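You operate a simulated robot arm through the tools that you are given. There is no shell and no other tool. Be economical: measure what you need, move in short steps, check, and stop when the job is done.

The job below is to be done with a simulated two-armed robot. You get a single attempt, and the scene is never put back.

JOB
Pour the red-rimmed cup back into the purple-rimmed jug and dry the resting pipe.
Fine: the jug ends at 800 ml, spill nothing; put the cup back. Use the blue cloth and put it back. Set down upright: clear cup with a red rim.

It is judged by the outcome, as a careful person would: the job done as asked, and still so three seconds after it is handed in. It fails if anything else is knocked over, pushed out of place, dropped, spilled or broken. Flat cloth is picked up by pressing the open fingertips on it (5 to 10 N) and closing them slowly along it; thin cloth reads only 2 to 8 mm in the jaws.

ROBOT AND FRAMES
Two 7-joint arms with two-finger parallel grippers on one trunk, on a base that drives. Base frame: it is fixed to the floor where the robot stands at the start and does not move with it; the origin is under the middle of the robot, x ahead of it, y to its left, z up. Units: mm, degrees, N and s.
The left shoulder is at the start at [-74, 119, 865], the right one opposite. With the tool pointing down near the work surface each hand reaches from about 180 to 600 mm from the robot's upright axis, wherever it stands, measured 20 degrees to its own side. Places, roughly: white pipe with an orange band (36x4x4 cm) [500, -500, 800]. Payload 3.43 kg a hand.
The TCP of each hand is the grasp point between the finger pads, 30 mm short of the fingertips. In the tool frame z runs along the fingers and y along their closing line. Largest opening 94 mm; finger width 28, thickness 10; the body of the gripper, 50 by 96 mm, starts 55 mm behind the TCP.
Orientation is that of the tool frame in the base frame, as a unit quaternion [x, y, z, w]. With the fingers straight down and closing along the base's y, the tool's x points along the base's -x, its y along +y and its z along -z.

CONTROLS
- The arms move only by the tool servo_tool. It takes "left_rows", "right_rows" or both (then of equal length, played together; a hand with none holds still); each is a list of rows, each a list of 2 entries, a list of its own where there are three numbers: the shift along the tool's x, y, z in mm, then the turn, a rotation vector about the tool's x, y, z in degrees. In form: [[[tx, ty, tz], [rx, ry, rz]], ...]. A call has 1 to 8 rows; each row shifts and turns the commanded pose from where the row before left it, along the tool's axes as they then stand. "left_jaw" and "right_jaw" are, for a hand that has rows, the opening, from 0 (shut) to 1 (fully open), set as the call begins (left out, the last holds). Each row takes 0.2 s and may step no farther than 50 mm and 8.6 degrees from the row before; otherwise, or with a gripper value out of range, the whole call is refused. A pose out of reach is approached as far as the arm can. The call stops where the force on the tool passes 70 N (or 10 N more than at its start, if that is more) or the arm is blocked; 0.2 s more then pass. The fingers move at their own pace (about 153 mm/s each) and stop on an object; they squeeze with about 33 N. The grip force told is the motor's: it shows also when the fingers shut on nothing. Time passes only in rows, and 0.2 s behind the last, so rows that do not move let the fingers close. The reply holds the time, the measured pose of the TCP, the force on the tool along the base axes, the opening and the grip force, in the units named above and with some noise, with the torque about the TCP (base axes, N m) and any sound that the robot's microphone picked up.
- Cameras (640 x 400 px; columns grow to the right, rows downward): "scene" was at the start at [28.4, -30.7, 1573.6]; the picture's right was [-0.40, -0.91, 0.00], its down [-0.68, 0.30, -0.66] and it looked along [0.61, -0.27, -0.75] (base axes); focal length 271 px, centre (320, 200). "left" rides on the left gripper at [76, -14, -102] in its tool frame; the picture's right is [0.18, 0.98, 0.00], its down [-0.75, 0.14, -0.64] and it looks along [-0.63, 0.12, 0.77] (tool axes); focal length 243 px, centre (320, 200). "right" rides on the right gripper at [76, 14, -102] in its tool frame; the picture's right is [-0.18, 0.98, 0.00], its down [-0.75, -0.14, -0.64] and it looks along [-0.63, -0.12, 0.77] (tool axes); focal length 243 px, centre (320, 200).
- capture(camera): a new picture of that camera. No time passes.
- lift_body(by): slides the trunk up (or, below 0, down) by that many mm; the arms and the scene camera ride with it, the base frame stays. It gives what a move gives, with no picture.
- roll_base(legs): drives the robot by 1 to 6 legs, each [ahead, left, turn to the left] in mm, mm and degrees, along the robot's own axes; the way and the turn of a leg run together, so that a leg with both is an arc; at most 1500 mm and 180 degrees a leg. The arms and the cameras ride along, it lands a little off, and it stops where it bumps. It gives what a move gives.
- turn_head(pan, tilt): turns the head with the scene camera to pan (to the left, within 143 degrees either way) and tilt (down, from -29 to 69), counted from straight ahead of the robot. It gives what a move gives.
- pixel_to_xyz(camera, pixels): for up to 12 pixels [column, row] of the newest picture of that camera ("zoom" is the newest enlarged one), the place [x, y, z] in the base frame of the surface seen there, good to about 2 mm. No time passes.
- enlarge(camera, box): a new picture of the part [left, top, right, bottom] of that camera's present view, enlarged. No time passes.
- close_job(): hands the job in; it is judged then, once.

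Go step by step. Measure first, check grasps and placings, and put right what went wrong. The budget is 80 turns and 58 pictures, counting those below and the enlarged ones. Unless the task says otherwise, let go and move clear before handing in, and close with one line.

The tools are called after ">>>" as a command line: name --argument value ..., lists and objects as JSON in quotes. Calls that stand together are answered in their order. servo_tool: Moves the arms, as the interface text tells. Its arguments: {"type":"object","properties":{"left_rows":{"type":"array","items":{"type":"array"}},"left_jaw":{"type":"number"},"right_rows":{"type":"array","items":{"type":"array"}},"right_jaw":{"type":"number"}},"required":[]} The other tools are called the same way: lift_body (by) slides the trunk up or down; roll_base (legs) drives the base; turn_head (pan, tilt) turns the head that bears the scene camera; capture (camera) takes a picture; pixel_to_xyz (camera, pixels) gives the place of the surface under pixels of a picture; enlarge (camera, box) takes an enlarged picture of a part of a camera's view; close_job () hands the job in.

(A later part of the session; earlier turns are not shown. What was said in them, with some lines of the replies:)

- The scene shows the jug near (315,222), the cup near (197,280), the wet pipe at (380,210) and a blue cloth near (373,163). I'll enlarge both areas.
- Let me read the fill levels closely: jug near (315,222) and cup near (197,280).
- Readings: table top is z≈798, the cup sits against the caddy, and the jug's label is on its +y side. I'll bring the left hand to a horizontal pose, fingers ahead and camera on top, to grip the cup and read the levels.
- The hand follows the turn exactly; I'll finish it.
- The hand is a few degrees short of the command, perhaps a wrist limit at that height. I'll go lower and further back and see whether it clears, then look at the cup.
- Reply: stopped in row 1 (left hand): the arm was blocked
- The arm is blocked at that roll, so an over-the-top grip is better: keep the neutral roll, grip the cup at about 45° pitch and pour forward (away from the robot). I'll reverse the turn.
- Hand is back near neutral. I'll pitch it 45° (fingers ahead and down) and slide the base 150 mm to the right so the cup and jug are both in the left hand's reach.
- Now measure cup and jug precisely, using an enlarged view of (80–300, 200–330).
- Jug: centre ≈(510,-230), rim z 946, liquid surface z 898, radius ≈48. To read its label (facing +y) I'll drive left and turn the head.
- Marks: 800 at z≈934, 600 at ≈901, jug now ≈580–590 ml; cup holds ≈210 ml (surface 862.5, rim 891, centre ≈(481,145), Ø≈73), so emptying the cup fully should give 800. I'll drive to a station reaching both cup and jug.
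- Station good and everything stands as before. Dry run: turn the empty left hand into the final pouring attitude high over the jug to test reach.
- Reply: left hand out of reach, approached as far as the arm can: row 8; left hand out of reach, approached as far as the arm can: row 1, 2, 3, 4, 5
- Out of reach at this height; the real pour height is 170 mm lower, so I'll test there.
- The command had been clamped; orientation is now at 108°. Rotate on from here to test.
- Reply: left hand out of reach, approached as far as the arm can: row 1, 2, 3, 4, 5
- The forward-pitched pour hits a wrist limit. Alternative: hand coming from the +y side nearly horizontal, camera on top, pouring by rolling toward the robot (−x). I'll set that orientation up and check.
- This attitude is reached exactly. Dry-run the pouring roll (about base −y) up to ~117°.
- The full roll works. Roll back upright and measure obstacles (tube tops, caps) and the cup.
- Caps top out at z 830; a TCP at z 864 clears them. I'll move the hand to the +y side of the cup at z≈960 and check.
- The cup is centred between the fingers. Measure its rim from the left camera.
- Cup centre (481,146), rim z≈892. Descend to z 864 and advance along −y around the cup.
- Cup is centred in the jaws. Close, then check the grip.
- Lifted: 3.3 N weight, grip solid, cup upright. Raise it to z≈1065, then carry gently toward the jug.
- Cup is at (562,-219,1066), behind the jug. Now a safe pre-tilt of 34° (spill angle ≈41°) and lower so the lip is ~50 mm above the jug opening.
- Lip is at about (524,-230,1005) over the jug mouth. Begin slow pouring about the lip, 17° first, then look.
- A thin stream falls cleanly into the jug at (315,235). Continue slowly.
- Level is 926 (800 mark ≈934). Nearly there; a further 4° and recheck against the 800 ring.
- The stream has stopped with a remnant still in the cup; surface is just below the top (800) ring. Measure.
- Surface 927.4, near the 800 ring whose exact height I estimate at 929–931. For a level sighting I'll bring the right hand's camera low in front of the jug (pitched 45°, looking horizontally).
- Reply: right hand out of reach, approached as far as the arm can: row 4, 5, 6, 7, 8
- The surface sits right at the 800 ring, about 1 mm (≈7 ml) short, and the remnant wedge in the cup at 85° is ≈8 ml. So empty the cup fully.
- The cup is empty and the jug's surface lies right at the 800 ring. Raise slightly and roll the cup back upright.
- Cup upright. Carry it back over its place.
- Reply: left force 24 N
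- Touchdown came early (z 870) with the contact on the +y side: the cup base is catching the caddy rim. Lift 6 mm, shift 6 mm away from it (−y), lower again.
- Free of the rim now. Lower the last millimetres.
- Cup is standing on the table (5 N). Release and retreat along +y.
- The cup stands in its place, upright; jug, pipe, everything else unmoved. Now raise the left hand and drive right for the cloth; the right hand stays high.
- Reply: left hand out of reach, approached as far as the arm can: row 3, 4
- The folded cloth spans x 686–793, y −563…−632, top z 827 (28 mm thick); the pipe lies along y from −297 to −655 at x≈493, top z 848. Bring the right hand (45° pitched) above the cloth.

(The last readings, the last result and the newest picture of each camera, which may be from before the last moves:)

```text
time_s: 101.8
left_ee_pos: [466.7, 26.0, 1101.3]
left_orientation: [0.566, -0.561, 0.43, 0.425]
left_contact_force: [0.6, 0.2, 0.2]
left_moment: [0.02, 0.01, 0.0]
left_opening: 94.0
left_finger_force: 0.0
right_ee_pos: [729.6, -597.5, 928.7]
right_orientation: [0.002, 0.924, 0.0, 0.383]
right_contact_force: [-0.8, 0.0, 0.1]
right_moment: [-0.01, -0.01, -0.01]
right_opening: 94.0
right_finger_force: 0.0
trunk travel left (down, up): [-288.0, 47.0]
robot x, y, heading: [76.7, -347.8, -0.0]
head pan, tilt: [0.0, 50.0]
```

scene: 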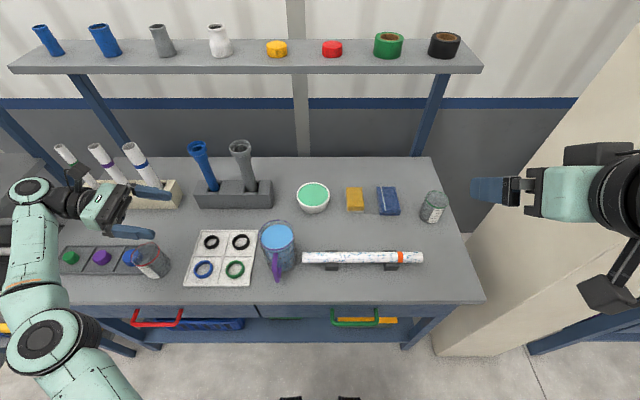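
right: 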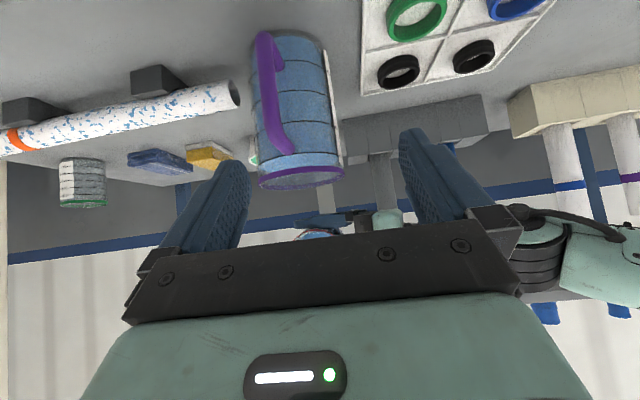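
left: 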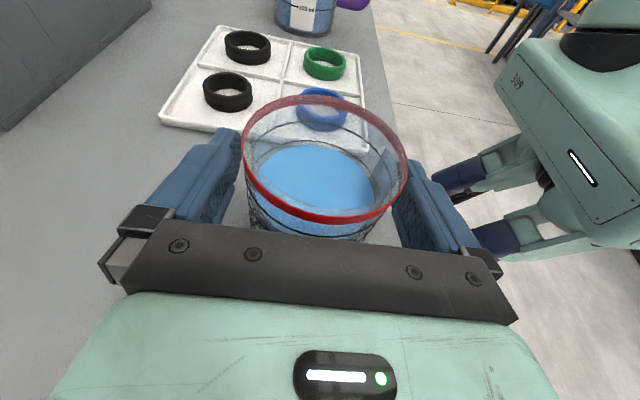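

Right above the cloth at (730,−597.5,929). Descend and check clearance by force.

>>> servo_tool --right_rows '[[[16, 0, 16], [0, 0, 0]], [[16, 0, 16], [0, 0, 0]], [[16, 0, 16], [0, 0, 0]], [[10, 0, 10], [0, 0, 0]], [[6, 0, 6], [0, 0, 0]], [[0, 0, 0], [0, 0, 0]]]'

>>> enlarge --camera "scene" --box '[340, 160, 440, 240]'

```text
time_s: 103.2
left_ee_pos: [468.7, 25.4, 1100.8]
left_orientation: [0.566, -0.561, 0.43, 0.425]
left_contact_force: [0.0, 0.3, -0.1]
left_moment: [-0.02, -0.01, 0.01]
left_opening: 94.1
left_finger_force: 0.1
right_ee_pos: [729.9, -599.4, 838.4]
right_orientation: [0.002, 0.924, -0.001, 0.383]
right_contact_force: [0.0, -0.6, 0.5]
right_moment: [-0.02, 0.0, -0.02]
right_opening: 93.9
right_finger_force: 0.1
trunk travel left (down, up): [-288.0, 47.0]
robot x, y, heading: [74.0, -346.0, 0.0]
head pan, tilt: [0.0, 50.0]
```

```text
5.00 times, centred on (390, 200) of scene
```

zoom: 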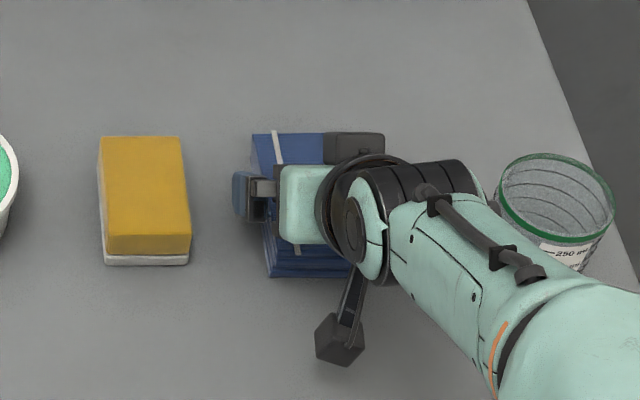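

Fingers straddle the cloth without contact. Close.

>>> servo_tool --right_rows '[[[0, 0, 0], [0, 0, 0]], [[0, 0, 0], [0, 0, 0]]]' --right_jaw 0.65

>>> servo_tool --right_rows '[[[0, 0, 0], [0, 0, 0]], [[0, 0, 0], [0, 0, 0]], [[0, 0, 0], [0, 0, 0]]]' --right_jaw 0

>>> servo_tool --right_rows '[[[-14, 0, -14], [0, 0, 0]], [[-14, 0, -14], [0, 0, 0]], [[-14, 0, -14], [0, 0, 0]], [[-14, 0, -14], [0, 0, 0]], [[-14, 0, -14], [0, 0, 0]], [[0, 0, 0], [0, 0, 0]]]'

>>> enlarge --camera "scene" --box '[340, 150, 450, 240]'

```text
time_s: 103.8
left_ee_pos: [467.5, 25.8, 1101.3]
left_orientation: [0.566, -0.561, 0.43, 0.424]
left_contact_force: [0.4, 0.9, 0.3]
left_moment: [-0.02, -0.02, 0.04]
left_opening: 93.9
left_finger_force: 0.1
right_ee_pos: [730.0, -600.0, 838.5]
right_orientation: [0.001, 0.924, -0.001, 0.383]
right_contact_force: [-0.5, -0.1, -0.3]
right_moment: [-0.02, 0.02, -0.01]
right_opening: 72.7
right_finger_force: 32.8
trunk travel left (down, up): [-288.0, 47.0]
robot x, y, heading: [74.2, -350.6, -0.1]
head pan, tilt: [0.0, 50.0]
```

```text
time_s: 104.6
left_ee_pos: [468.0, 25.7, 1100.4]
left_orientation: [0.566, -0.56, 0.43, 0.425]
left_contact_force: [-0.7, 0.1, 0.4]
left_moment: [-0.01, 0.06, 0.04]
left_opening: 94.0
left_finger_force: 0.0
right_ee_pos: [730.6, -599.5, 836.9]
right_orientation: [0.002, 0.924, -0.001, 0.383]
right_contact_force: [0.4, -0.6, 0.2]
right_moment: [-0.05, 0.06, 0.02]
right_opening: 72.6
right_finger_force: 32.9
trunk travel left (down, up): [-288.0, 47.0]
robot x, y, heading: [76.7, -346.5, -0.2]
head pan, tilt: [0.0, 50.0]
```

```text
time_s: 106.0
left_ee_pos: [468.7, 25.6, 1101.9]
left_orientation: [0.566, -0.561, 0.43, 0.425]
left_contact_force: [-0.4, 0.5, 0.1]
left_moment: [0.05, 0.01, -0.03]
left_opening: 93.8
left_finger_force: 0.0
right_ee_pos: [729.7, -599.4, 935.7]
right_orientation: [0.001, 0.924, 0.0, 0.383]
right_contact_force: [-0.4, -0.5, 0.4]
right_moment: [0.05, 0.04, 0.0]
right_opening: 72.7
right_finger_force: 32.4
trunk travel left (down, up): [-288.0, 47.0]
robot x, y, heading: [76.1, -348.6, 0.0]
head pan, tilt: [0.0, 50.0]
```

```text
4.44 times, centred on (395, 195) of scene
```

zoom: 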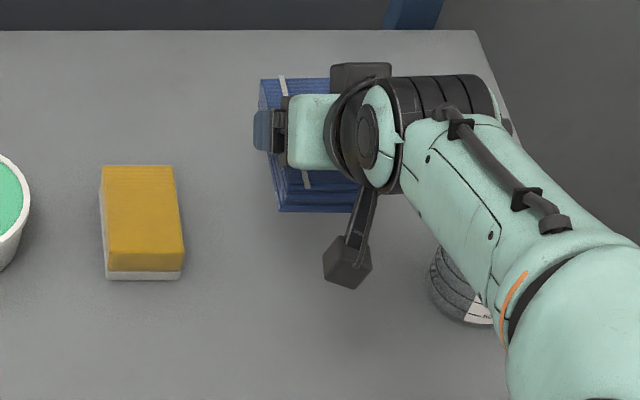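

Cloth held (72.6 mm block), its bottom 40 mm below the TCP. Carry it over the pipe's right end and lower to just above it.

>>> servo_tool --right_rows '[[[28, -3.5, -30.3], [0, 0, 0]], [[28, -3.5, -30.3], [0, 0, 0]], [[28, -3.5, -30.3], [0, 0, 0]], [[28, -3.5, -30.3], [0, 0, 0]], [[28, -3.5, -30.3], [0, 0, 0]], [[28, -3.5, -30.3], [0, 0, 0]], [[0, 0, 0], [0, 0, 0]]]'

>>> servo_tool --right_rows '[[[12, 0, 12], [0, 0, 0]], [[12, 0, 12], [0, 0, 0]], [[10, 0, 10], [0, 0, 0]], [[0, 0, 0], [0, 0, 0]]]'

```text
time_s: 107.6
left_ee_pos: [468.9, 26.1, 1100.1]
left_orientation: [0.566, -0.561, 0.43, 0.425]
left_contact_force: [-0.1, 0.2, -0.2]
left_moment: [0.03, -0.02, -0.02]
left_opening: 93.9
left_finger_force: 0.1
right_ee_pos: [481.7, -618.9, 945.1]
right_orientation: [0.001, 0.924, 0.0, 0.382]
right_contact_force: [-0.2, 0.2, -0.7]
right_moment: [0.0, 0.0, 0.03]
right_opening: 73.0
right_finger_force: 33.0
trunk travel left (down, up): [-288.0, 47.0]
robot x, y, heading: [71.8, -345.2, -0.2]
head pan, tilt: [0.0, 50.0]
```

```text
time_s: 108.6
left_ee_pos: [467.7, 26.2, 1100.9]
left_orientation: [0.566, -0.561, 0.43, 0.425]
left_contact_force: [0.3, -0.3, 0.6]
left_moment: [-0.01, 0.02, -0.02]
left_opening: 94.0
left_finger_force: 0.0
right_ee_pos: [481.0, -619.1, 897.9]
right_orientation: [0.002, 0.924, 0.0, 0.383]
right_contact_force: [0.9, 0.4, 0.0]
right_moment: [0.01, 0.02, 0.0]
right_opening: 69.9
right_finger_force: 33.1
trunk travel left (down, up): [-288.0, 47.0]
robot x, y, heading: [79.2, -347.1, -0.3]
head pan, tilt: [0.0, 50.0]
```

>>> servo_tool --right_rows '[[[3, 0, 3], [0, 0, 0]], [[3, 0, 3], [0, 0, 0]], [[1.4, 0, 1.4], [0, 0, 0]], [[0, 0, 0], [0, 0, 0]]]'

>>> enlarge --camera "scene" --box '[280, 190, 470, 310]'

```text
time_s: 109.6
left_ee_pos: [468.1, 25.7, 1101.5]
left_orientation: [0.565, -0.561, 0.43, 0.426]
left_contact_force: [-0.2, -0.1, -0.1]
left_moment: [0.04, -0.01, -0.01]
left_opening: 94.0
left_finger_force: 0.0
right_ee_pos: [482.5, -620.1, 889.1]
right_orientation: [0.001, 0.923, 0.001, 0.385]
right_contact_force: [-1.7, -1.7, 12.5]
right_moment: [0.26, -0.16, 0.01]
right_opening: 70.3
right_finger_force: 32.8
trunk travel left (down, up): [-288.0, 47.0]
robot x, y, heading: [75.6, -347.8, -0.1]
head pan, tilt: [0.0, 50.0]
```

```text
3.33 times, centred on (375, 250) of scene
```

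zoom: 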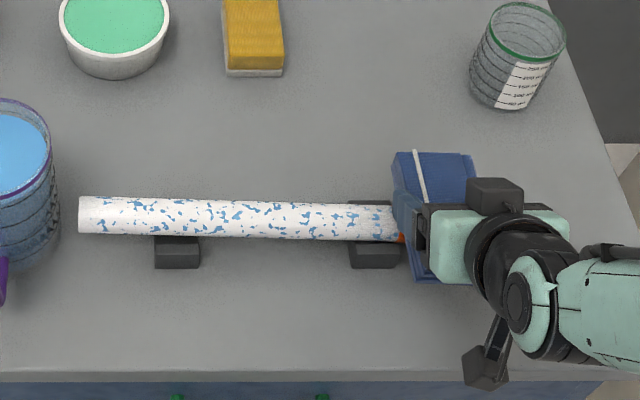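

Pressing 12.5 N on the overhanging end tipped the pipe slightly (its left end rose). Ease off slowly at once so it settles back on its rests.

>>> servo_tool --right_rows '[[[-0.7, 0, -0.7], [0, 0, 0]], [[-0.7, 0, -0.7], [0, 0, 0]], [[-0.7, 0, -0.7], [0, 0, 0]], [[-0.7, 0, -0.7], [0, 0, 0]], [[-1, 0, -1], [0, 0, 0]], [[-2, 0, -2], [0, 0, 0]], [[-4, 0, -4], [0, 0, 0]], [[0, 0, 0], [0, 0, 0]]]'

>>> enlarge --camera "scene" --box '[280, 190, 470, 310]'

>>> pixel_to_xyz --camera "zoom" --pixels '[[85, 215], [85, 225], [200, 217], [300, 218], [380, 220], [180, 255], [375, 255]]'

```text
time_s: 111.4
left_ee_pos: [468.2, 26.2, 1100.1]
left_orientation: [0.565, -0.561, 0.43, 0.425]
left_contact_force: [-0.4, 0.0, -0.1]
left_moment: [0.0, -0.03, 0.02]
left_opening: 94.0
left_finger_force: 0.1
right_ee_pos: [481.6, -620.2, 900.9]
right_orientation: [0.002, 0.924, 0.0, 0.382]
right_contact_force: [0.3, -0.1, -1.2]
right_moment: [0.02, 0.02, 0.02]
right_opening: 70.3
right_finger_force: 33.3
trunk travel left (down, up): [-288.0, 47.0]
robot x, y, heading: [74.6, -347.3, 0.0]
head pan, tilt: [0.0, 50.0]
```

```text
3.33 times, centred on (375, 250) of scene
```

zoom: 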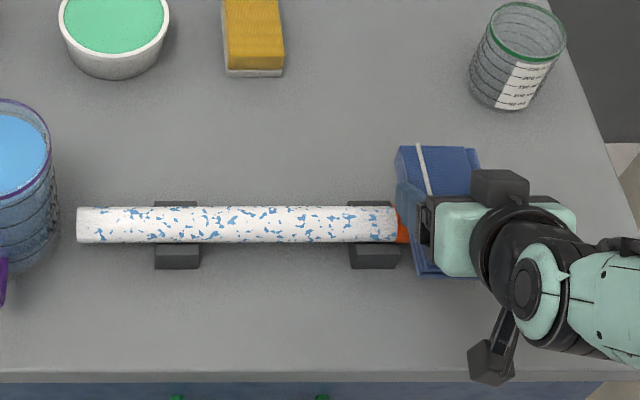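

```text
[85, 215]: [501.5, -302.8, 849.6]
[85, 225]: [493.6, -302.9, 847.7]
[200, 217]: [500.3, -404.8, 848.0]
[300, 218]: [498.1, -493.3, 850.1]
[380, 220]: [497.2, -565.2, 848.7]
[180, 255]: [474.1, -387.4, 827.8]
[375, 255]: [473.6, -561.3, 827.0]
```

The pipe has settled back level on both rests. Move the cloth over the right rest (y≈−560) and press gently there.

>>> servo_tool --right_rows '[[[0, 30, 0], [0, 0, 0]], [[0, 30, 0], [0, 0, 0]], [[3, 0, 3], [0, 0, 0]], [[3, 0, 3], [0, 0, 0]], [[1, 0, 1], [0, 0, 0]], [[0, 0, 0], [0, 0, 0]]]'

>>> servo_tool --right_rows '[[[0.7, 0, 0.7], [0, 0, 0]], [[0, 0, 0], [0, 0, 0]]]'

```text
time_s: 112.8
left_ee_pos: [468.3, 26.4, 1101.3]
left_orientation: [0.565, -0.56, 0.431, 0.425]
left_contact_force: [-0.3, -0.6, 0.4]
left_moment: [0.0, -0.03, 0.01]
left_opening: 94.2
left_finger_force: 0.0
right_ee_pos: [482.9, -560.6, 891.9]
right_orientation: [0.001, 0.923, 0.0, 0.384]
right_contact_force: [0.3, -0.2, 11.7]
right_moment: [-0.48, -0.16, -0.02]
right_opening: 69.7
right_finger_force: 32.9
trunk travel left (down, up): [-288.0, 47.0]
robot x, y, heading: [73.8, -344.8, -0.3]
head pan, tilt: [0.0, 50.0]
```

```text
time_s: 113.4
left_ee_pos: [466.8, 25.7, 1101.7]
left_orientation: [0.565, -0.561, 0.431, 0.425]
left_contact_force: [0.0, 0.4, 0.0]
left_moment: [0.02, 0.01, -0.01]
left_opening: 94.1
left_finger_force: 0.2
right_ee_pos: [482.0, -559.9, 891.5]
right_orientation: [0.001, 0.923, -0.001, 0.384]
right_contact_force: [2.3, 0.2, 14.1]
right_moment: [-0.5, -0.23, 0.06]
right_opening: 69.4
right_finger_force: 33.3
trunk travel left (down, up): [-288.0, 47.0]
robot x, y, heading: [78.7, -347.7, -0.1]
head pan, tilt: [0.0, 50.0]
```

Contact force 14 N; ease to ~8 N and wipe along +y to y≈−345.

>>> servo_tool --right_rows '[[[-1.6, 0, -1.6], [0, 0, 0]], [[0, 20, 0], [0, 0, 0]], [[0, 20, 0], [0, 0, 0]], [[0, 20, 0], [0, 0, 0]], [[0, 20, 0], [0, 0, 0]], [[0, 20, 0], [0, 0, 0]], [[0, 0, 0], [0, 0, 0]]]'

>>> enlarge --camera "scene" --box '[280, 190, 470, 310]'

```text
time_s: 115.0
left_ee_pos: [468.9, 26.1, 1100.9]
left_orientation: [0.566, -0.56, 0.43, 0.425]
left_contact_force: [-1.0, -0.3, -0.9]
left_moment: [0.0, -0.02, -0.04]
left_opening: 93.9
left_finger_force: 0.1
right_ee_pos: [482.8, -461.8, 893.4]
right_orientation: [0.001, 0.924, 0.001, 0.383]
right_contact_force: [-0.5, 0.3, -0.9]
right_moment: [0.0, 0.04, -0.01]
right_opening: 69.2
right_finger_force: 33.1
trunk travel left (down, up): [-288.0, 47.0]
robot x, y, heading: [77.0, -346.7, 0.1]
head pan, tilt: [0.0, 50.0]
```

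```text
3.33 times, centred on (375, 250) of scene
```

zoom: 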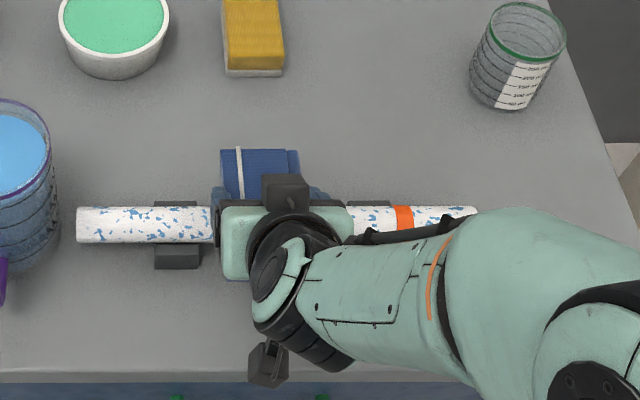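

Contact was lost at this height (force ≈ weight only). Press down here in small steps to find contact.

>>> servo_tool --right_rows '[[[0.7, 0, 0.7], [0, 0, 0]], [[0.7, 0, 0.7], [0, 0, 0]], [[0, 0, 0], [0, 0, 0]]]'

>>> servo_tool --right_rows '[[[0.7, 0, 0.7], [0, 0, 0]], [[0, 0, 0], [0, 0, 0]]]'

>>> servo_tool --right_rows '[[[0.7, 0, 0.7], [0, 0, 0]], [[0, 0, 0], [0, 0, 0]]]'

```text
time_s: 115.8
left_ee_pos: [468.0, 26.0, 1100.8]
left_orientation: [0.566, -0.561, 0.43, 0.425]
left_contact_force: [0.2, 0.8, 0.9]
left_moment: [0.02, -0.03, -0.02]
left_opening: 94.0
left_finger_force: 0.1
right_ee_pos: [483.0, -460.4, 891.3]
right_orientation: [0.001, 0.924, -0.001, 0.383]
right_contact_force: [0.6, -0.5, 4.3]
right_moment: [-0.22, -0.07, 0.02]
right_opening: 69.4
right_finger_force: 32.9
trunk travel left (down, up): [-288.0, 47.0]
robot x, y, heading: [76.3, -350.1, 0.1]
head pan, tilt: [0.0, 50.0]
```

```text
time_s: 116.4
left_ee_pos: [467.2, 27.6, 1101.2]
left_orientation: [0.565, -0.561, 0.43, 0.425]
left_contact_force: [0.2, -0.1, -0.2]
left_moment: [0.02, 0.02, 0.01]
left_opening: 93.8
left_finger_force: 0.1
right_ee_pos: [482.7, -459.8, 891.6]
right_orientation: [0.002, 0.923, -0.001, 0.384]
right_contact_force: [0.1, -1.0, 11.6]
right_moment: [-0.5, -0.14, -0.02]
right_opening: 69.1
right_finger_force: 33.3
trunk travel left (down, up): [-288.0, 47.0]
robot x, y, heading: [71.1, -348.6, -0.3]
head pan, tilt: [0.0, 50.0]
```

```text
time_s: 117.0
left_ee_pos: [466.8, 26.8, 1101.8]
left_orientation: [0.565, -0.561, 0.431, 0.425]
left_contact_force: [0.7, -0.2, -0.9]
left_moment: [0.01, 0.04, -0.03]
left_opening: 94.0
left_finger_force: 0.2
right_ee_pos: [482.9, -460.6, 891.7]
right_orientation: [0.001, 0.922, 0.0, 0.386]
right_contact_force: [-1.2, -2.1, 23.7]
right_moment: [-0.89, -0.28, -0.05]
right_opening: 69.1
right_finger_force: 32.8
trunk travel left (down, up): [-288.0, 47.0]
robot x, y, heading: [73.2, -343.8, -0.0]
head pan, tilt: [0.0, 50.0]
```

Contact is at the cloth's right edge (torque −0.9 N·m), so the cloth hangs slightly tilted. Back off and roll the hand ~2° to level it.

>>> servo_tool --right_rows '[[[-0.7, 0, -0.7], [0, 0, 0]], [[0, 0, 0], [1.41, 0, -1.41]], [[0, 0, 0], [0, 0, 0]]]'

>>> servo_tool --right_rows '[[[0.7, 0, 0.7], [0, 0, 0]], [[0, 0, 0], [0, 0, 0]]]'

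```text
time_s: 117.8
left_ee_pos: [467.6, 26.5, 1101.3]
left_orientation: [0.565, -0.561, 0.43, 0.426]
left_contact_force: [-1.0, 0.1, -0.2]
left_moment: [0.02, 0.0, 0.01]
left_opening: 94.4
left_finger_force: 0.1
right_ee_pos: [481.9, -459.5, 891.3]
right_orientation: [-0.005, 0.923, -0.016, 0.383]
right_contact_force: [2.7, 6.2, 18.2]
right_moment: [0.85, -0.4, -0.03]
right_opening: 68.8
right_finger_force: 33.1
trunk travel left (down, up): [-288.0, 47.0]
robot x, y, heading: [74.2, -351.7, -0.1]
head pan, tilt: [0.0, 50.0]
```

```text
time_s: 118.4
left_ee_pos: [467.0, 26.8, 1100.5]
left_orientation: [0.565, -0.561, 0.431, 0.425]
left_contact_force: [0.3, -0.2, -0.2]
left_moment: [-0.05, 0.0, -0.01]
left_opening: 94.0
left_finger_force: 0.0
right_ee_pos: [483.4, -459.5, 891.1]
right_orientation: [-0.006, 0.923, -0.015, 0.386]
right_contact_force: [-0.3, 4.3, 27.0]
right_moment: [1.12, -0.37, 0.08]
right_opening: 69.4
right_finger_force: 32.9
trunk travel left (down, up): [-288.0, 47.0]
robot x, y, heading: [72.7, -344.6, -0.3]
head pan, tilt: [0.0, 50.0]
```

Over-corrected; halve it (1° back) and ease to about 7 N.

>>> servo_tool --right_rows '[[[-1.3, 0, -1.3], [0, 0, 0]], [[0, 0, 0], [-0.7, 0, 0.7]], [[0, 0, 0], [0, 0, 0]]]'

```text
time_s: 119.2
left_ee_pos: [467.6, 25.8, 1101.8]
left_orientation: [0.564, -0.56, 0.431, 0.426]
left_contact_force: [-0.3, -0.4, 0.0]
left_moment: [-0.01, 0.0, 0.02]
left_opening: 93.7
left_finger_force: 0.1
right_ee_pos: [482.9, -460.6, 890.1]
right_orientation: [-0.002, 0.923, -0.009, 0.384]
right_contact_force: [1.7, -0.3, 19.7]
right_moment: [-0.29, -0.35, 0.07]
right_opening: 69.2
right_finger_force: 33.0
trunk travel left (down, up): [-288.0, 47.0]
robot x, y, heading: [74.1, -348.6, 0.2]
head pan, tilt: [0.0, 50.0]
```

Nearly flush now. Ease to ~8 N and wipe to y≈−390, within the rests.

>>> servo_tool --right_rows '[[[-0.8, 0, -0.8], [0, 0, 0]], [[0, 0, 0], [0, 0, 0]]]'

>>> servo_tool --right_rows '[[[0, 15, 0], [0, 0, 0]], [[0, 15, 0], [0, 0, 0]], [[0, 15, 0], [0, 0, 0]], [[0, 15, 0], [0, 0, 0]], [[0, 10, 0], [0, 0, 0]], [[0, 0, 0], [0, 0, 0]]]'

```text
time_s: 119.8
left_ee_pos: [466.8, 26.0, 1101.0]
left_orientation: [0.566, -0.559, 0.432, 0.425]
left_contact_force: [0.0, -0.6, 0.5]
left_moment: [0.01, 0.01, 0.01]
left_opening: 94.1
left_finger_force: 0.1
right_ee_pos: [482.4, -461.0, 891.3]
right_orientation: [-0.001, 0.924, -0.009, 0.382]
right_contact_force: [2.5, -0.5, 10.2]
right_moment: [-0.28, -0.24, 0.03]
right_opening: 69.1
right_finger_force: 32.8
trunk travel left (down, up): [-288.0, 47.0]
robot x, y, heading: [75.3, -349.7, -0.1]
head pan, tilt: [0.0, 50.0]
```

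```text
time_s: 121.2
left_ee_pos: [466.9, 25.4, 1101.2]
left_orientation: [0.565, -0.561, 0.43, 0.426]
left_contact_force: [0.9, -0.6, -0.4]
left_moment: [0.01, -0.02, -0.02]
left_opening: 93.7
left_finger_force: 0.1
right_ee_pos: [483.3, -390.7, 890.0]
right_orientation: [-0.003, 0.924, -0.007, 0.383]
right_contact_force: [0.1, 0.3, -0.6]
right_moment: [-0.03, 0.01, 0.0]
right_opening: 69.1
right_finger_force: 33.0
trunk travel left (down, up): [-288.0, 47.0]
robot x, y, heading: [75.9, -343.6, -0.3]
head pan, tilt: [0.0, 50.0]
```

Contact lost again at y −390. Check how pipe and cloth look.

>>> enlarge --camera "scene" --box '[280, 190, 470, 310]'

>>> pixel_to_xyz --camera "zoom" --pixels '[[85, 215], [85, 225], [100, 222], [360, 220], [450, 215], [180, 255], [375, 255], [240, 220]]'

```text
3.33 times, centred on (375, 250) of scene
```

zoom: 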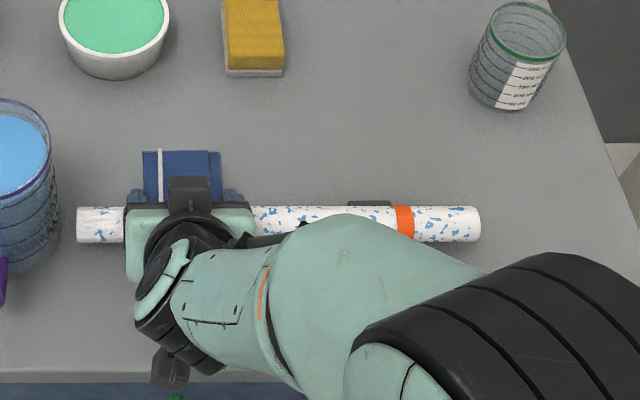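

```text
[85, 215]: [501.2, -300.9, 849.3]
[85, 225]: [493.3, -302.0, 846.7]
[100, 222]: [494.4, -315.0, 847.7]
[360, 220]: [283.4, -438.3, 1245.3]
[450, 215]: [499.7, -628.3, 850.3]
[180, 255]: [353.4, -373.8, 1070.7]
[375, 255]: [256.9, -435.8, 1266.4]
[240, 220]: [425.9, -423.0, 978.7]
```

Pipe is in place; spots remain where contact was light. Press again here to find the present contact height.

>>> servo_tool --right_rows '[[[0.7, 0, 0.7], [0, 0, 0]], [[0, 0, 0], [0, 0, 0]]]'

>>> servo_tool --right_rows '[[[0.7, 0, 0.7], [0, 0, 0]], [[0, 0, 0], [0, 0, 0]]]'

```text
time_s: 121.8
left_ee_pos: [468.2, 25.9, 1101.2]
left_orientation: [0.565, -0.561, 0.43, 0.425]
left_contact_force: [0.3, -0.2, -0.3]
left_moment: [-0.02, -0.01, 0.04]
left_opening: 93.8
left_finger_force: 0.0
right_ee_pos: [483.5, -389.8, 889.9]
right_orientation: [-0.002, 0.923, -0.008, 0.384]
right_contact_force: [-0.4, 1.7, 4.5]
right_moment: [-0.1, -0.04, -0.01]
right_opening: 69.3
right_finger_force: 33.0
trunk travel left (down, up): [-288.0, 47.0]
robot x, y, heading: [74.9, -348.8, 0.1]
head pan, tilt: [0.0, 50.0]
```

```text
time_s: 122.4
left_ee_pos: [467.7, 25.6, 1100.3]
left_orientation: [0.566, -0.56, 0.431, 0.425]
left_contact_force: [-0.2, -0.4, 0.6]
left_moment: [-0.01, -0.01, 0.0]
left_opening: 94.0
left_finger_force: 0.1
right_ee_pos: [483.7, -388.8, 890.3]
right_orientation: [-0.002, 0.923, -0.008, 0.385]
right_contact_force: [-1.8, 0.3, 12.1]
right_moment: [-0.14, -0.14, 0.0]
right_opening: 69.0
right_finger_force: 33.6
trunk travel left (down, up): [-288.0, 47.0]
robot x, y, heading: [75.8, -348.9, -0.1]
head pan, tilt: [0.0, 50.0]
```

12 N, flush, over the left rest. Stroke back toward the right rest with this pressure.

>>> servo_tool --right_rows '[[[0, -20, 0], [0, 0, 0]], [[0, -20, 0], [0, 0, 0]], [[0, -20, 0], [0, 0, 0]], [[0, -20, 0], [0, 0, 0]], [[0, 0, 0], [0, 0, 0]]]'

>>> servo_tool --right_rows '[[[0, -20, 0], [0, 0, 0]], [[0, -20, 0], [0, 0, 0]], [[0, -20, 0], [0, 0, 0]], [[0, -20, 0], [0, 0, 0]], [[0, 0, 0], [0, 0, 0]]]'

```text
time_s: 123.6
left_ee_pos: [467.2, 27.1, 1101.8]
left_orientation: [0.566, -0.56, 0.431, 0.425]
left_contact_force: [0.5, -0.1, -0.5]
left_moment: [0.01, 0.01, 0.02]
left_opening: 94.1
left_finger_force: 0.1
right_ee_pos: [482.4, -470.3, 891.2]
right_orientation: [-0.002, 0.924, -0.008, 0.382]
right_contact_force: [-0.4, 1.9, 8.4]
right_moment: [0.06, -0.1, 0.03]
right_opening: 69.0
right_finger_force: 33.7
trunk travel left (down, up): [-288.0, 47.0]
robot x, y, heading: [73.9, -347.7, -0.0]
head pan, tilt: [0.0, 50.0]
```

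```text
time_s: 124.8
left_ee_pos: [468.5, 26.4, 1100.1]
left_orientation: [0.565, -0.561, 0.429, 0.426]
left_contact_force: [0.0, 0.6, -0.3]
left_moment: [0.01, -0.01, -0.01]
left_opening: 94.1
left_finger_force: 0.1
right_ee_pos: [482.1, -550.3, 893.0]
right_orientation: [-0.002, 0.924, -0.009, 0.382]
right_contact_force: [-0.1, 0.2, -1.1]
right_moment: [0.02, -0.02, -0.03]
right_opening: 69.3
right_finger_force: 32.6
trunk travel left (down, up): [-288.0, 47.0]
robot x, y, heading: [76.0, -348.7, -0.4]
head pan, tilt: [0.0, 50.0]
```

The loss is explained: the 1° roll makes moves along tool y climb. Press back down and compensate in the strokes.

>>> servo_tool --right_rows '[[[1.3, 0, 1.3], [0, 0, 0]], [[0, 0, 0], [0, 0, 0]]]'

>>> servo_tool --right_rows '[[[0.5, 0, 0.5], [0, 0, 0]], [[0, 0, 0], [0, 0, 0]]]'

```text
time_s: 125.4
left_ee_pos: [467.8, 25.5, 1100.8]
left_orientation: [0.566, -0.561, 0.43, 0.425]
left_contact_force: [-0.2, -0.5, 0.3]
left_moment: [0.0, 0.02, 0.05]
left_opening: 94.3
left_finger_force: 0.0
right_ee_pos: [483.4, -551.1, 890.3]
right_orientation: [-0.002, 0.924, -0.008, 0.383]
right_contact_force: [-0.3, -0.5, 2.1]
right_moment: [-0.03, -0.02, -0.04]
right_opening: 69.3
right_finger_force: 32.5
trunk travel left (down, up): [-288.0, 47.0]
robot x, y, heading: [76.0, -351.6, 0.2]
head pan, tilt: [0.0, 50.0]
```

```text
time_s: 126.0
left_ee_pos: [467.0, 26.2, 1101.5]
left_orientation: [0.565, -0.561, 0.43, 0.425]
left_contact_force: [0.3, 0.7, -0.2]
left_moment: [0.06, 0.01, -0.03]
left_opening: 93.9
left_finger_force: 0.1
right_ee_pos: [481.9, -550.0, 891.2]
right_orientation: [-0.001, 0.923, -0.009, 0.385]
right_contact_force: [-0.6, -0.4, 8.5]
right_moment: [0.01, -0.1, 0.05]
right_opening: 69.2
right_finger_force: 33.0
trunk travel left (down, up): [-288.0, 47.0]
robot x, y, heading: [74.5, -349.9, -0.1]
head pan, tilt: [0.0, 50.0]
```

8.5 N and flush. Stroke to the left rest with the height compensation.

>>> servo_tool --right_rows '[[[-0.22, 20, -0.22], [0, 0, 0]], [[-0.22, 20, -0.22], [0, 0, 0]], [[-0.22, 20, -0.22], [0, 0, 0]], [[-0.22, 20, -0.22], [0, 0, 0]], [[-0.22, 20, -0.22], [0, 0, 0]], [[-0.22, 20, -0.22], [0, 0, 0]], [[-0.22, 20, -0.22], [0, 0, 0]], [[-0.22, 20, -0.22], [0, 0, 0]]]'

```text
time_s: 127.8
left_ee_pos: [464.7, 25.2, 1102.2]
left_orientation: [0.565, -0.561, 0.43, 0.425]
left_contact_force: [-0.1, 0.7, -0.5]
left_moment: [0.02, -0.01, 0.02]
left_opening: 93.9
left_finger_force: 0.0
right_ee_pos: [483.2, -393.2, 889.5]
right_orientation: [-0.001, 0.922, -0.009, 0.387]
right_contact_force: [-1.4, -10.7, 30.3]
right_moment: [-0.37, -0.4, -0.17]
right_opening: 69.2
right_finger_force: 33.1
trunk travel left (down, up): [-288.0, 47.0]
robot x, y, heading: [74.8, -348.1, -0.2]
head pan, tilt: [0.0, 50.0]
```

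Force has grown to 30 N; ease off to around 10 N and look at the pipe.

>>> servo_tool --right_rows '[[[-1.4, 0, -1.4], [0, 0, 0]], [[0, 0, 0], [0, 0, 0]]]'

>>> enlarge --camera "scene" --box '[280, 190, 470, 310]'

>>> pixel_to_xyz --camera "zoom" --pixels '[[85, 215], [85, 225], [100, 222], [270, 220], [470, 220], [465, 215]]'

```text
time_s: 128.4
left_ee_pos: [467.4, 25.9, 1101.2]
left_orientation: [0.566, -0.561, 0.43, 0.425]
left_contact_force: [0.0, 0.0, -0.5]
left_moment: [0.0, -0.01, 0.0]
left_opening: 93.7
left_finger_force: 0.0
right_ee_pos: [480.9, -392.0, 890.5]
right_orientation: [-0.002, 0.923, -0.01, 0.384]
right_contact_force: [3.3, -6.5, 14.9]
right_moment: [-0.25, -0.37, -0.17]
right_opening: 69.2
right_finger_force: 33.1
trunk travel left (down, up): [-288.0, 47.0]
robot x, y, heading: [74.8, -344.9, -0.1]
head pan, tilt: [0.0, 50.0]
```

```text
3.33 times, centred on (375, 250) of scene
```

zoom: 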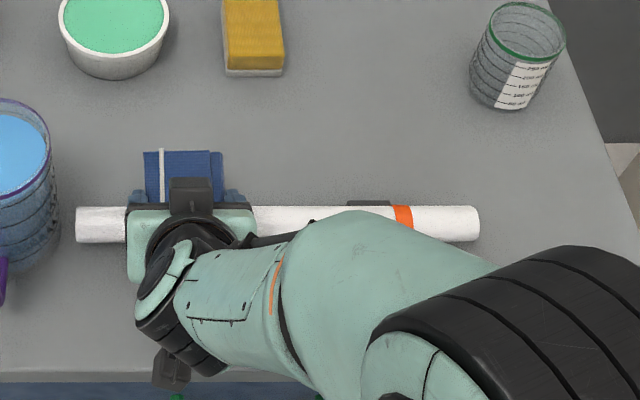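

```text
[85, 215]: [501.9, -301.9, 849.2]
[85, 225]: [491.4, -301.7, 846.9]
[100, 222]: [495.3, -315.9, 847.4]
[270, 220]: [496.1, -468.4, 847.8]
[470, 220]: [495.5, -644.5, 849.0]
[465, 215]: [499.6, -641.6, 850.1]
```

The pipe is now plain white over its whole visible length and unmoved – dry. Lift off gently, level the hand's roll, and carry the cloth back.

>>> servo_tool --right_rows '[[[-0.7, 0, -0.7], [0, 0, 0]], [[-0.7, 0, -0.7], [0, 0, 0]], [[-1.4, 0, -1.4], [0, 0, 0]], [[-10, 0, -10], [0, 0, 0]], [[-20, 0, -20], [0, 0, 0]], [[-15, 0, -15], [-0.7, 0, 0.7]], [[0, 0, 0], [0, 0, 0]]]'

>>> servo_tool --right_rows '[[[-26, -30, 26], [0, 0, 0]], [[-26, -30, 26], [0, 0, 0]], [[-26, -30, 26], [0, 0, 0]], [[-26, -30, 26], [0, 0, 0]], [[-26, -30, 26], [0, 0, 0]], [[-26, -30, 26], [0, 0, 0]], [[-20, -27, 20], [0, 0, 0]], [[0, 0, 0], [0, 0, 0]]]'

>>> capture --camera "scene"

```text
time_s: 130.0
left_ee_pos: [467.2, 26.9, 1101.0]
left_orientation: [0.566, -0.561, 0.43, 0.425]
left_contact_force: [-1.3, 0.7, -0.1]
left_moment: [0.03, 0.02, -0.01]
left_opening: 94.0
left_finger_force: 0.1
right_ee_pos: [483.1, -390.2, 957.9]
right_orientation: [0.001, 0.924, 0.0, 0.383]
right_contact_force: [1.1, -0.2, -0.5]
right_moment: [-0.01, -0.02, -0.02]
right_opening: 69.1
right_finger_force: 33.1
trunk travel left (down, up): [-288.0, 47.0]
robot x, y, heading: [76.6, -347.2, -0.4]
head pan, tilt: [0.0, 50.0]
```

```text
time_s: 131.8
left_ee_pos: [468.4, 26.6, 1100.8]
left_orientation: [0.566, -0.561, 0.43, 0.425]
left_contact_force: [0.1, -0.3, 0.5]
left_moment: [0.03, 0.0, -0.02]
left_opening: 94.1
left_finger_force: 0.1
right_ee_pos: [732.3, -597.4, 959.0]
right_orientation: [0.001, 0.924, 0.0, 0.382]
right_contact_force: [-0.3, -0.1, -1.3]
right_moment: [0.02, 0.01, 0.01]
right_opening: 69.2
right_finger_force: 32.9
trunk travel left (down, up): [-288.0, 47.0]
robot x, y, heading: [74.3, -348.7, -0.3]
head pan, tilt: [0.0, 50.0]
```

```text
4 pictures are left
```

scene: 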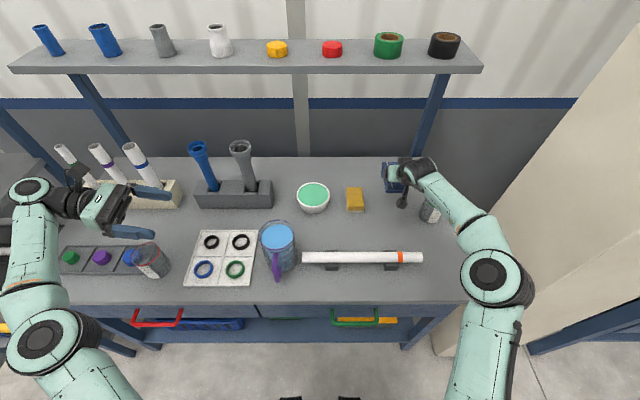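

The whole pipe is white. Lower the cloth to its old spot.

>>> servo_tool --right_rows '[[[17, 0, 14], [0, 0, 0]], [[16, 0, 16], [0, 0, 0]], [[16, -2, 16], [0, 0, 0]], [[16, 0, 16], [0, 0, 0]], [[12, 0, 12], [0, 0, 0]], [[0, 0, 0], [0, 0, 0]]]'

>>> servo_tool --right_rows '[[[2, 0, 2], [0, 0, 0]], [[1, 0, 1], [0, 0, 0]], [[0, 0, 0], [0, 0, 0]]]'

```text
time_s: 133.2
left_ee_pos: [468.0, 26.0, 1100.9]
left_orientation: [0.566, -0.56, 0.43, 0.425]
left_contact_force: [-0.5, -1.5, -0.3]
left_moment: [-0.01, 0.0, 0.01]
left_opening: 94.0
left_finger_force: 0.0
right_ee_pos: [730.6, -601.1, 851.2]
right_orientation: [0.002, 0.924, -0.001, 0.382]
right_contact_force: [0.8, -0.2, -0.9]
right_moment: [-0.01, 0.02, -0.02]
right_opening: 69.3
right_finger_force: 32.9
trunk travel left (down, up): [-288.0, 47.0]
robot x, y, heading: [74.8, -346.1, 0.0]
head pan, tilt: [0.0, 50.0]
```

```text
time_s: 134.0
left_ee_pos: [468.2, 26.0, 1100.3]
left_orientation: [0.565, -0.561, 0.43, 0.425]
left_contact_force: [0.1, -0.3, -0.5]
left_moment: [0.0, -0.02, -0.01]
left_opening: 94.0
left_finger_force: 0.0
right_ee_pos: [729.2, -599.2, 847.1]
right_orientation: [0.001, 0.924, 0.001, 0.382]
right_contact_force: [-0.2, 0.8, -0.6]
right_moment: [0.0, -0.03, -0.01]
right_opening: 69.1
right_finger_force: 32.6
trunk travel left (down, up): [-288.0, 47.0]
robot x, y, heading: [72.2, -346.7, -0.2]
head pan, tilt: [0.0, 50.0]
```

>>> servo_tool --right_rows '[[[1.4, 0, 1.4], [0, 0, 0]], [[1.4, 0, 1.4], [0, 0, 0]], [[0, 0, 0], [0, 0, 0]]]'

>>> servo_tool --right_rows '[[[0.8, 0, 0.8], [0, 0, 0]], [[0, 0, 0], [0, 0, 0]]]'

```text
time_s: 134.8
left_ee_pos: [466.4, 25.3, 1100.9]
left_orientation: [0.566, -0.56, 0.431, 0.425]
left_contact_force: [-0.5, 0.1, -0.9]
left_moment: [-0.02, -0.05, 0.04]
left_opening: 94.1
left_finger_force: 0.0
right_ee_pos: [728.8, -600.0, 842.8]
right_orientation: [0.001, 0.924, 0.0, 0.383]
right_contact_force: [0.5, -0.5, -0.1]
right_moment: [0.0, 0.01, 0.0]
right_opening: 69.0
right_finger_force: 32.8
trunk travel left (down, up): [-288.0, 47.0]
robot x, y, heading: [75.1, -346.9, 0.0]
head pan, tilt: [0.0, 50.0]
```

```text
time_s: 135.4
left_ee_pos: [468.4, 25.8, 1100.6]
left_orientation: [0.566, -0.561, 0.43, 0.425]
left_contact_force: [-0.5, 0.2, -0.3]
left_moment: [-0.02, -0.01, 0.0]
left_opening: 93.7
left_finger_force: 0.0
right_ee_pos: [728.3, -598.6, 842.9]
right_orientation: [0.002, 0.924, -0.001, 0.383]
right_contact_force: [-0.6, -1.5, 5.8]
right_moment: [-0.26, 0.27, 0.05]
right_opening: 69.4
right_finger_force: 33.3
trunk travel left (down, up): [-288.0, 47.0]
robot x, y, heading: [76.4, -345.7, -0.2]
head pan, tilt: [0.0, 50.0]
```

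The cloth touches the table (5.8 N). Release and retreat upward.

>>> servo_tool --right_rows '[[[0, 0, 0], [0, 0, 0]], [[0, 0, 0], [0, 0, 0]], [[0, 0, 0], [0, 0, 0]]]' --right_jaw 1

>>> servo_tool --right_rows '[[[-12, 0, -12], [0, 0, 0]], [[-20, 0, -20], [0, 0, 0]], [[-25, 0, -25], [0, 0, 0]], [[0, 0, -45], [0, 0, 0]], [[0, 0, -45], [0, 0, 0]], [[0, 0, -45], [0, 0, 0]], [[0, 0, -45], [0, 0, 0]], [[0, 0, -45], [0, 0, 0]]]'

>>> enlarge --camera "scene" --box '[250, 160, 460, 290]'

>>> pixel_to_xyz --camera "zoom" --pixels '[[425, 110], [430, 85], [425, 160], [200, 300], [480, 298], [85, 235], [85, 245]]'

```text
time_s: 136.2
left_ee_pos: [467.1, 26.2, 1100.6]
left_orientation: [0.566, -0.56, 0.431, 0.425]
left_contact_force: [0.0, 0.0, 0.5]
left_moment: [-0.01, 0.01, 0.01]
left_opening: 94.2
left_finger_force: 0.0
right_ee_pos: [729.9, -599.1, 843.0]
right_orientation: [0.002, 0.924, -0.001, 0.383]
right_contact_force: [0.5, 0.1, 0.1]
right_moment: [0.03, -0.02, 0.01]
right_opening: 94.1
right_finger_force: 0.1
trunk travel left (down, up): [-288.0, 47.0]
robot x, y, heading: [79.0, -346.0, 0.0]
head pan, tilt: [0.0, 50.0]
```

```text
time_s: 138.0
left_ee_pos: [467.5, 25.2, 1101.1]
left_orientation: [0.565, -0.56, 0.431, 0.426]
left_contact_force: [-0.3, 0.2, 0.6]
left_moment: [-0.01, 0.03, 0.02]
left_opening: 94.1
left_finger_force: 0.2
right_ee_pos: [568.3, -597.8, 1082.7]
right_orientation: [0.001, 0.924, -0.001, 0.382]
right_contact_force: [0.5, 0.4, -0.2]
right_moment: [-0.02, -0.03, -0.02]
right_opening: 94.1
right_finger_force: 0.0
trunk travel left (down, up): [-288.0, 47.0]
robot x, y, heading: [74.8, -348.1, -0.0]
head pan, tilt: [0.0, 50.0]
```

```text
3.05 times, centred on (355, 225) of scene
```

zoom: 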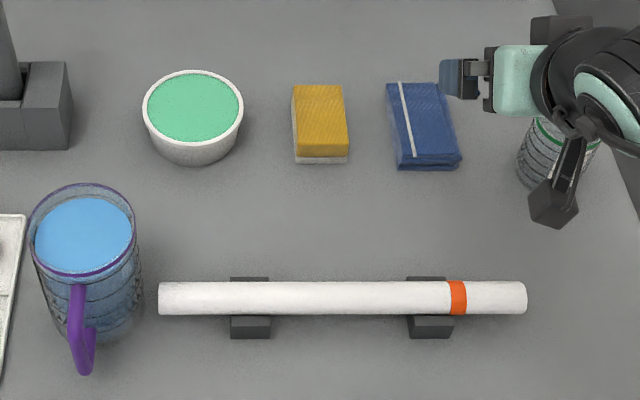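

```text
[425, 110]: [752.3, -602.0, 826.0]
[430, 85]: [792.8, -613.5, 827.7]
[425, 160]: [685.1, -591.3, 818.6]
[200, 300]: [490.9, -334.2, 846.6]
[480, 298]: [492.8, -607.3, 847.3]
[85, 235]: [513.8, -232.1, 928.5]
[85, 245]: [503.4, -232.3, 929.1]
```

The pipe is white and on its rests, the cloth is flat in its old place, the jug surface is at the 800 ring (z≈929), and the cup is upright in its spot. Both hands are clear, so I'm handing in.

>>> close_job

```text
The job is handed in.
```

The job is done and handed in: I emptied the red-rimmed cup into the jug, which now reads about 800 ml with no spill seen, and put the cup back upright. The pipe is dry on every side I could see, and the blue cloth is back in its place. While wiping, the pipe briefly tipped on its rests, then settled back level where it was.
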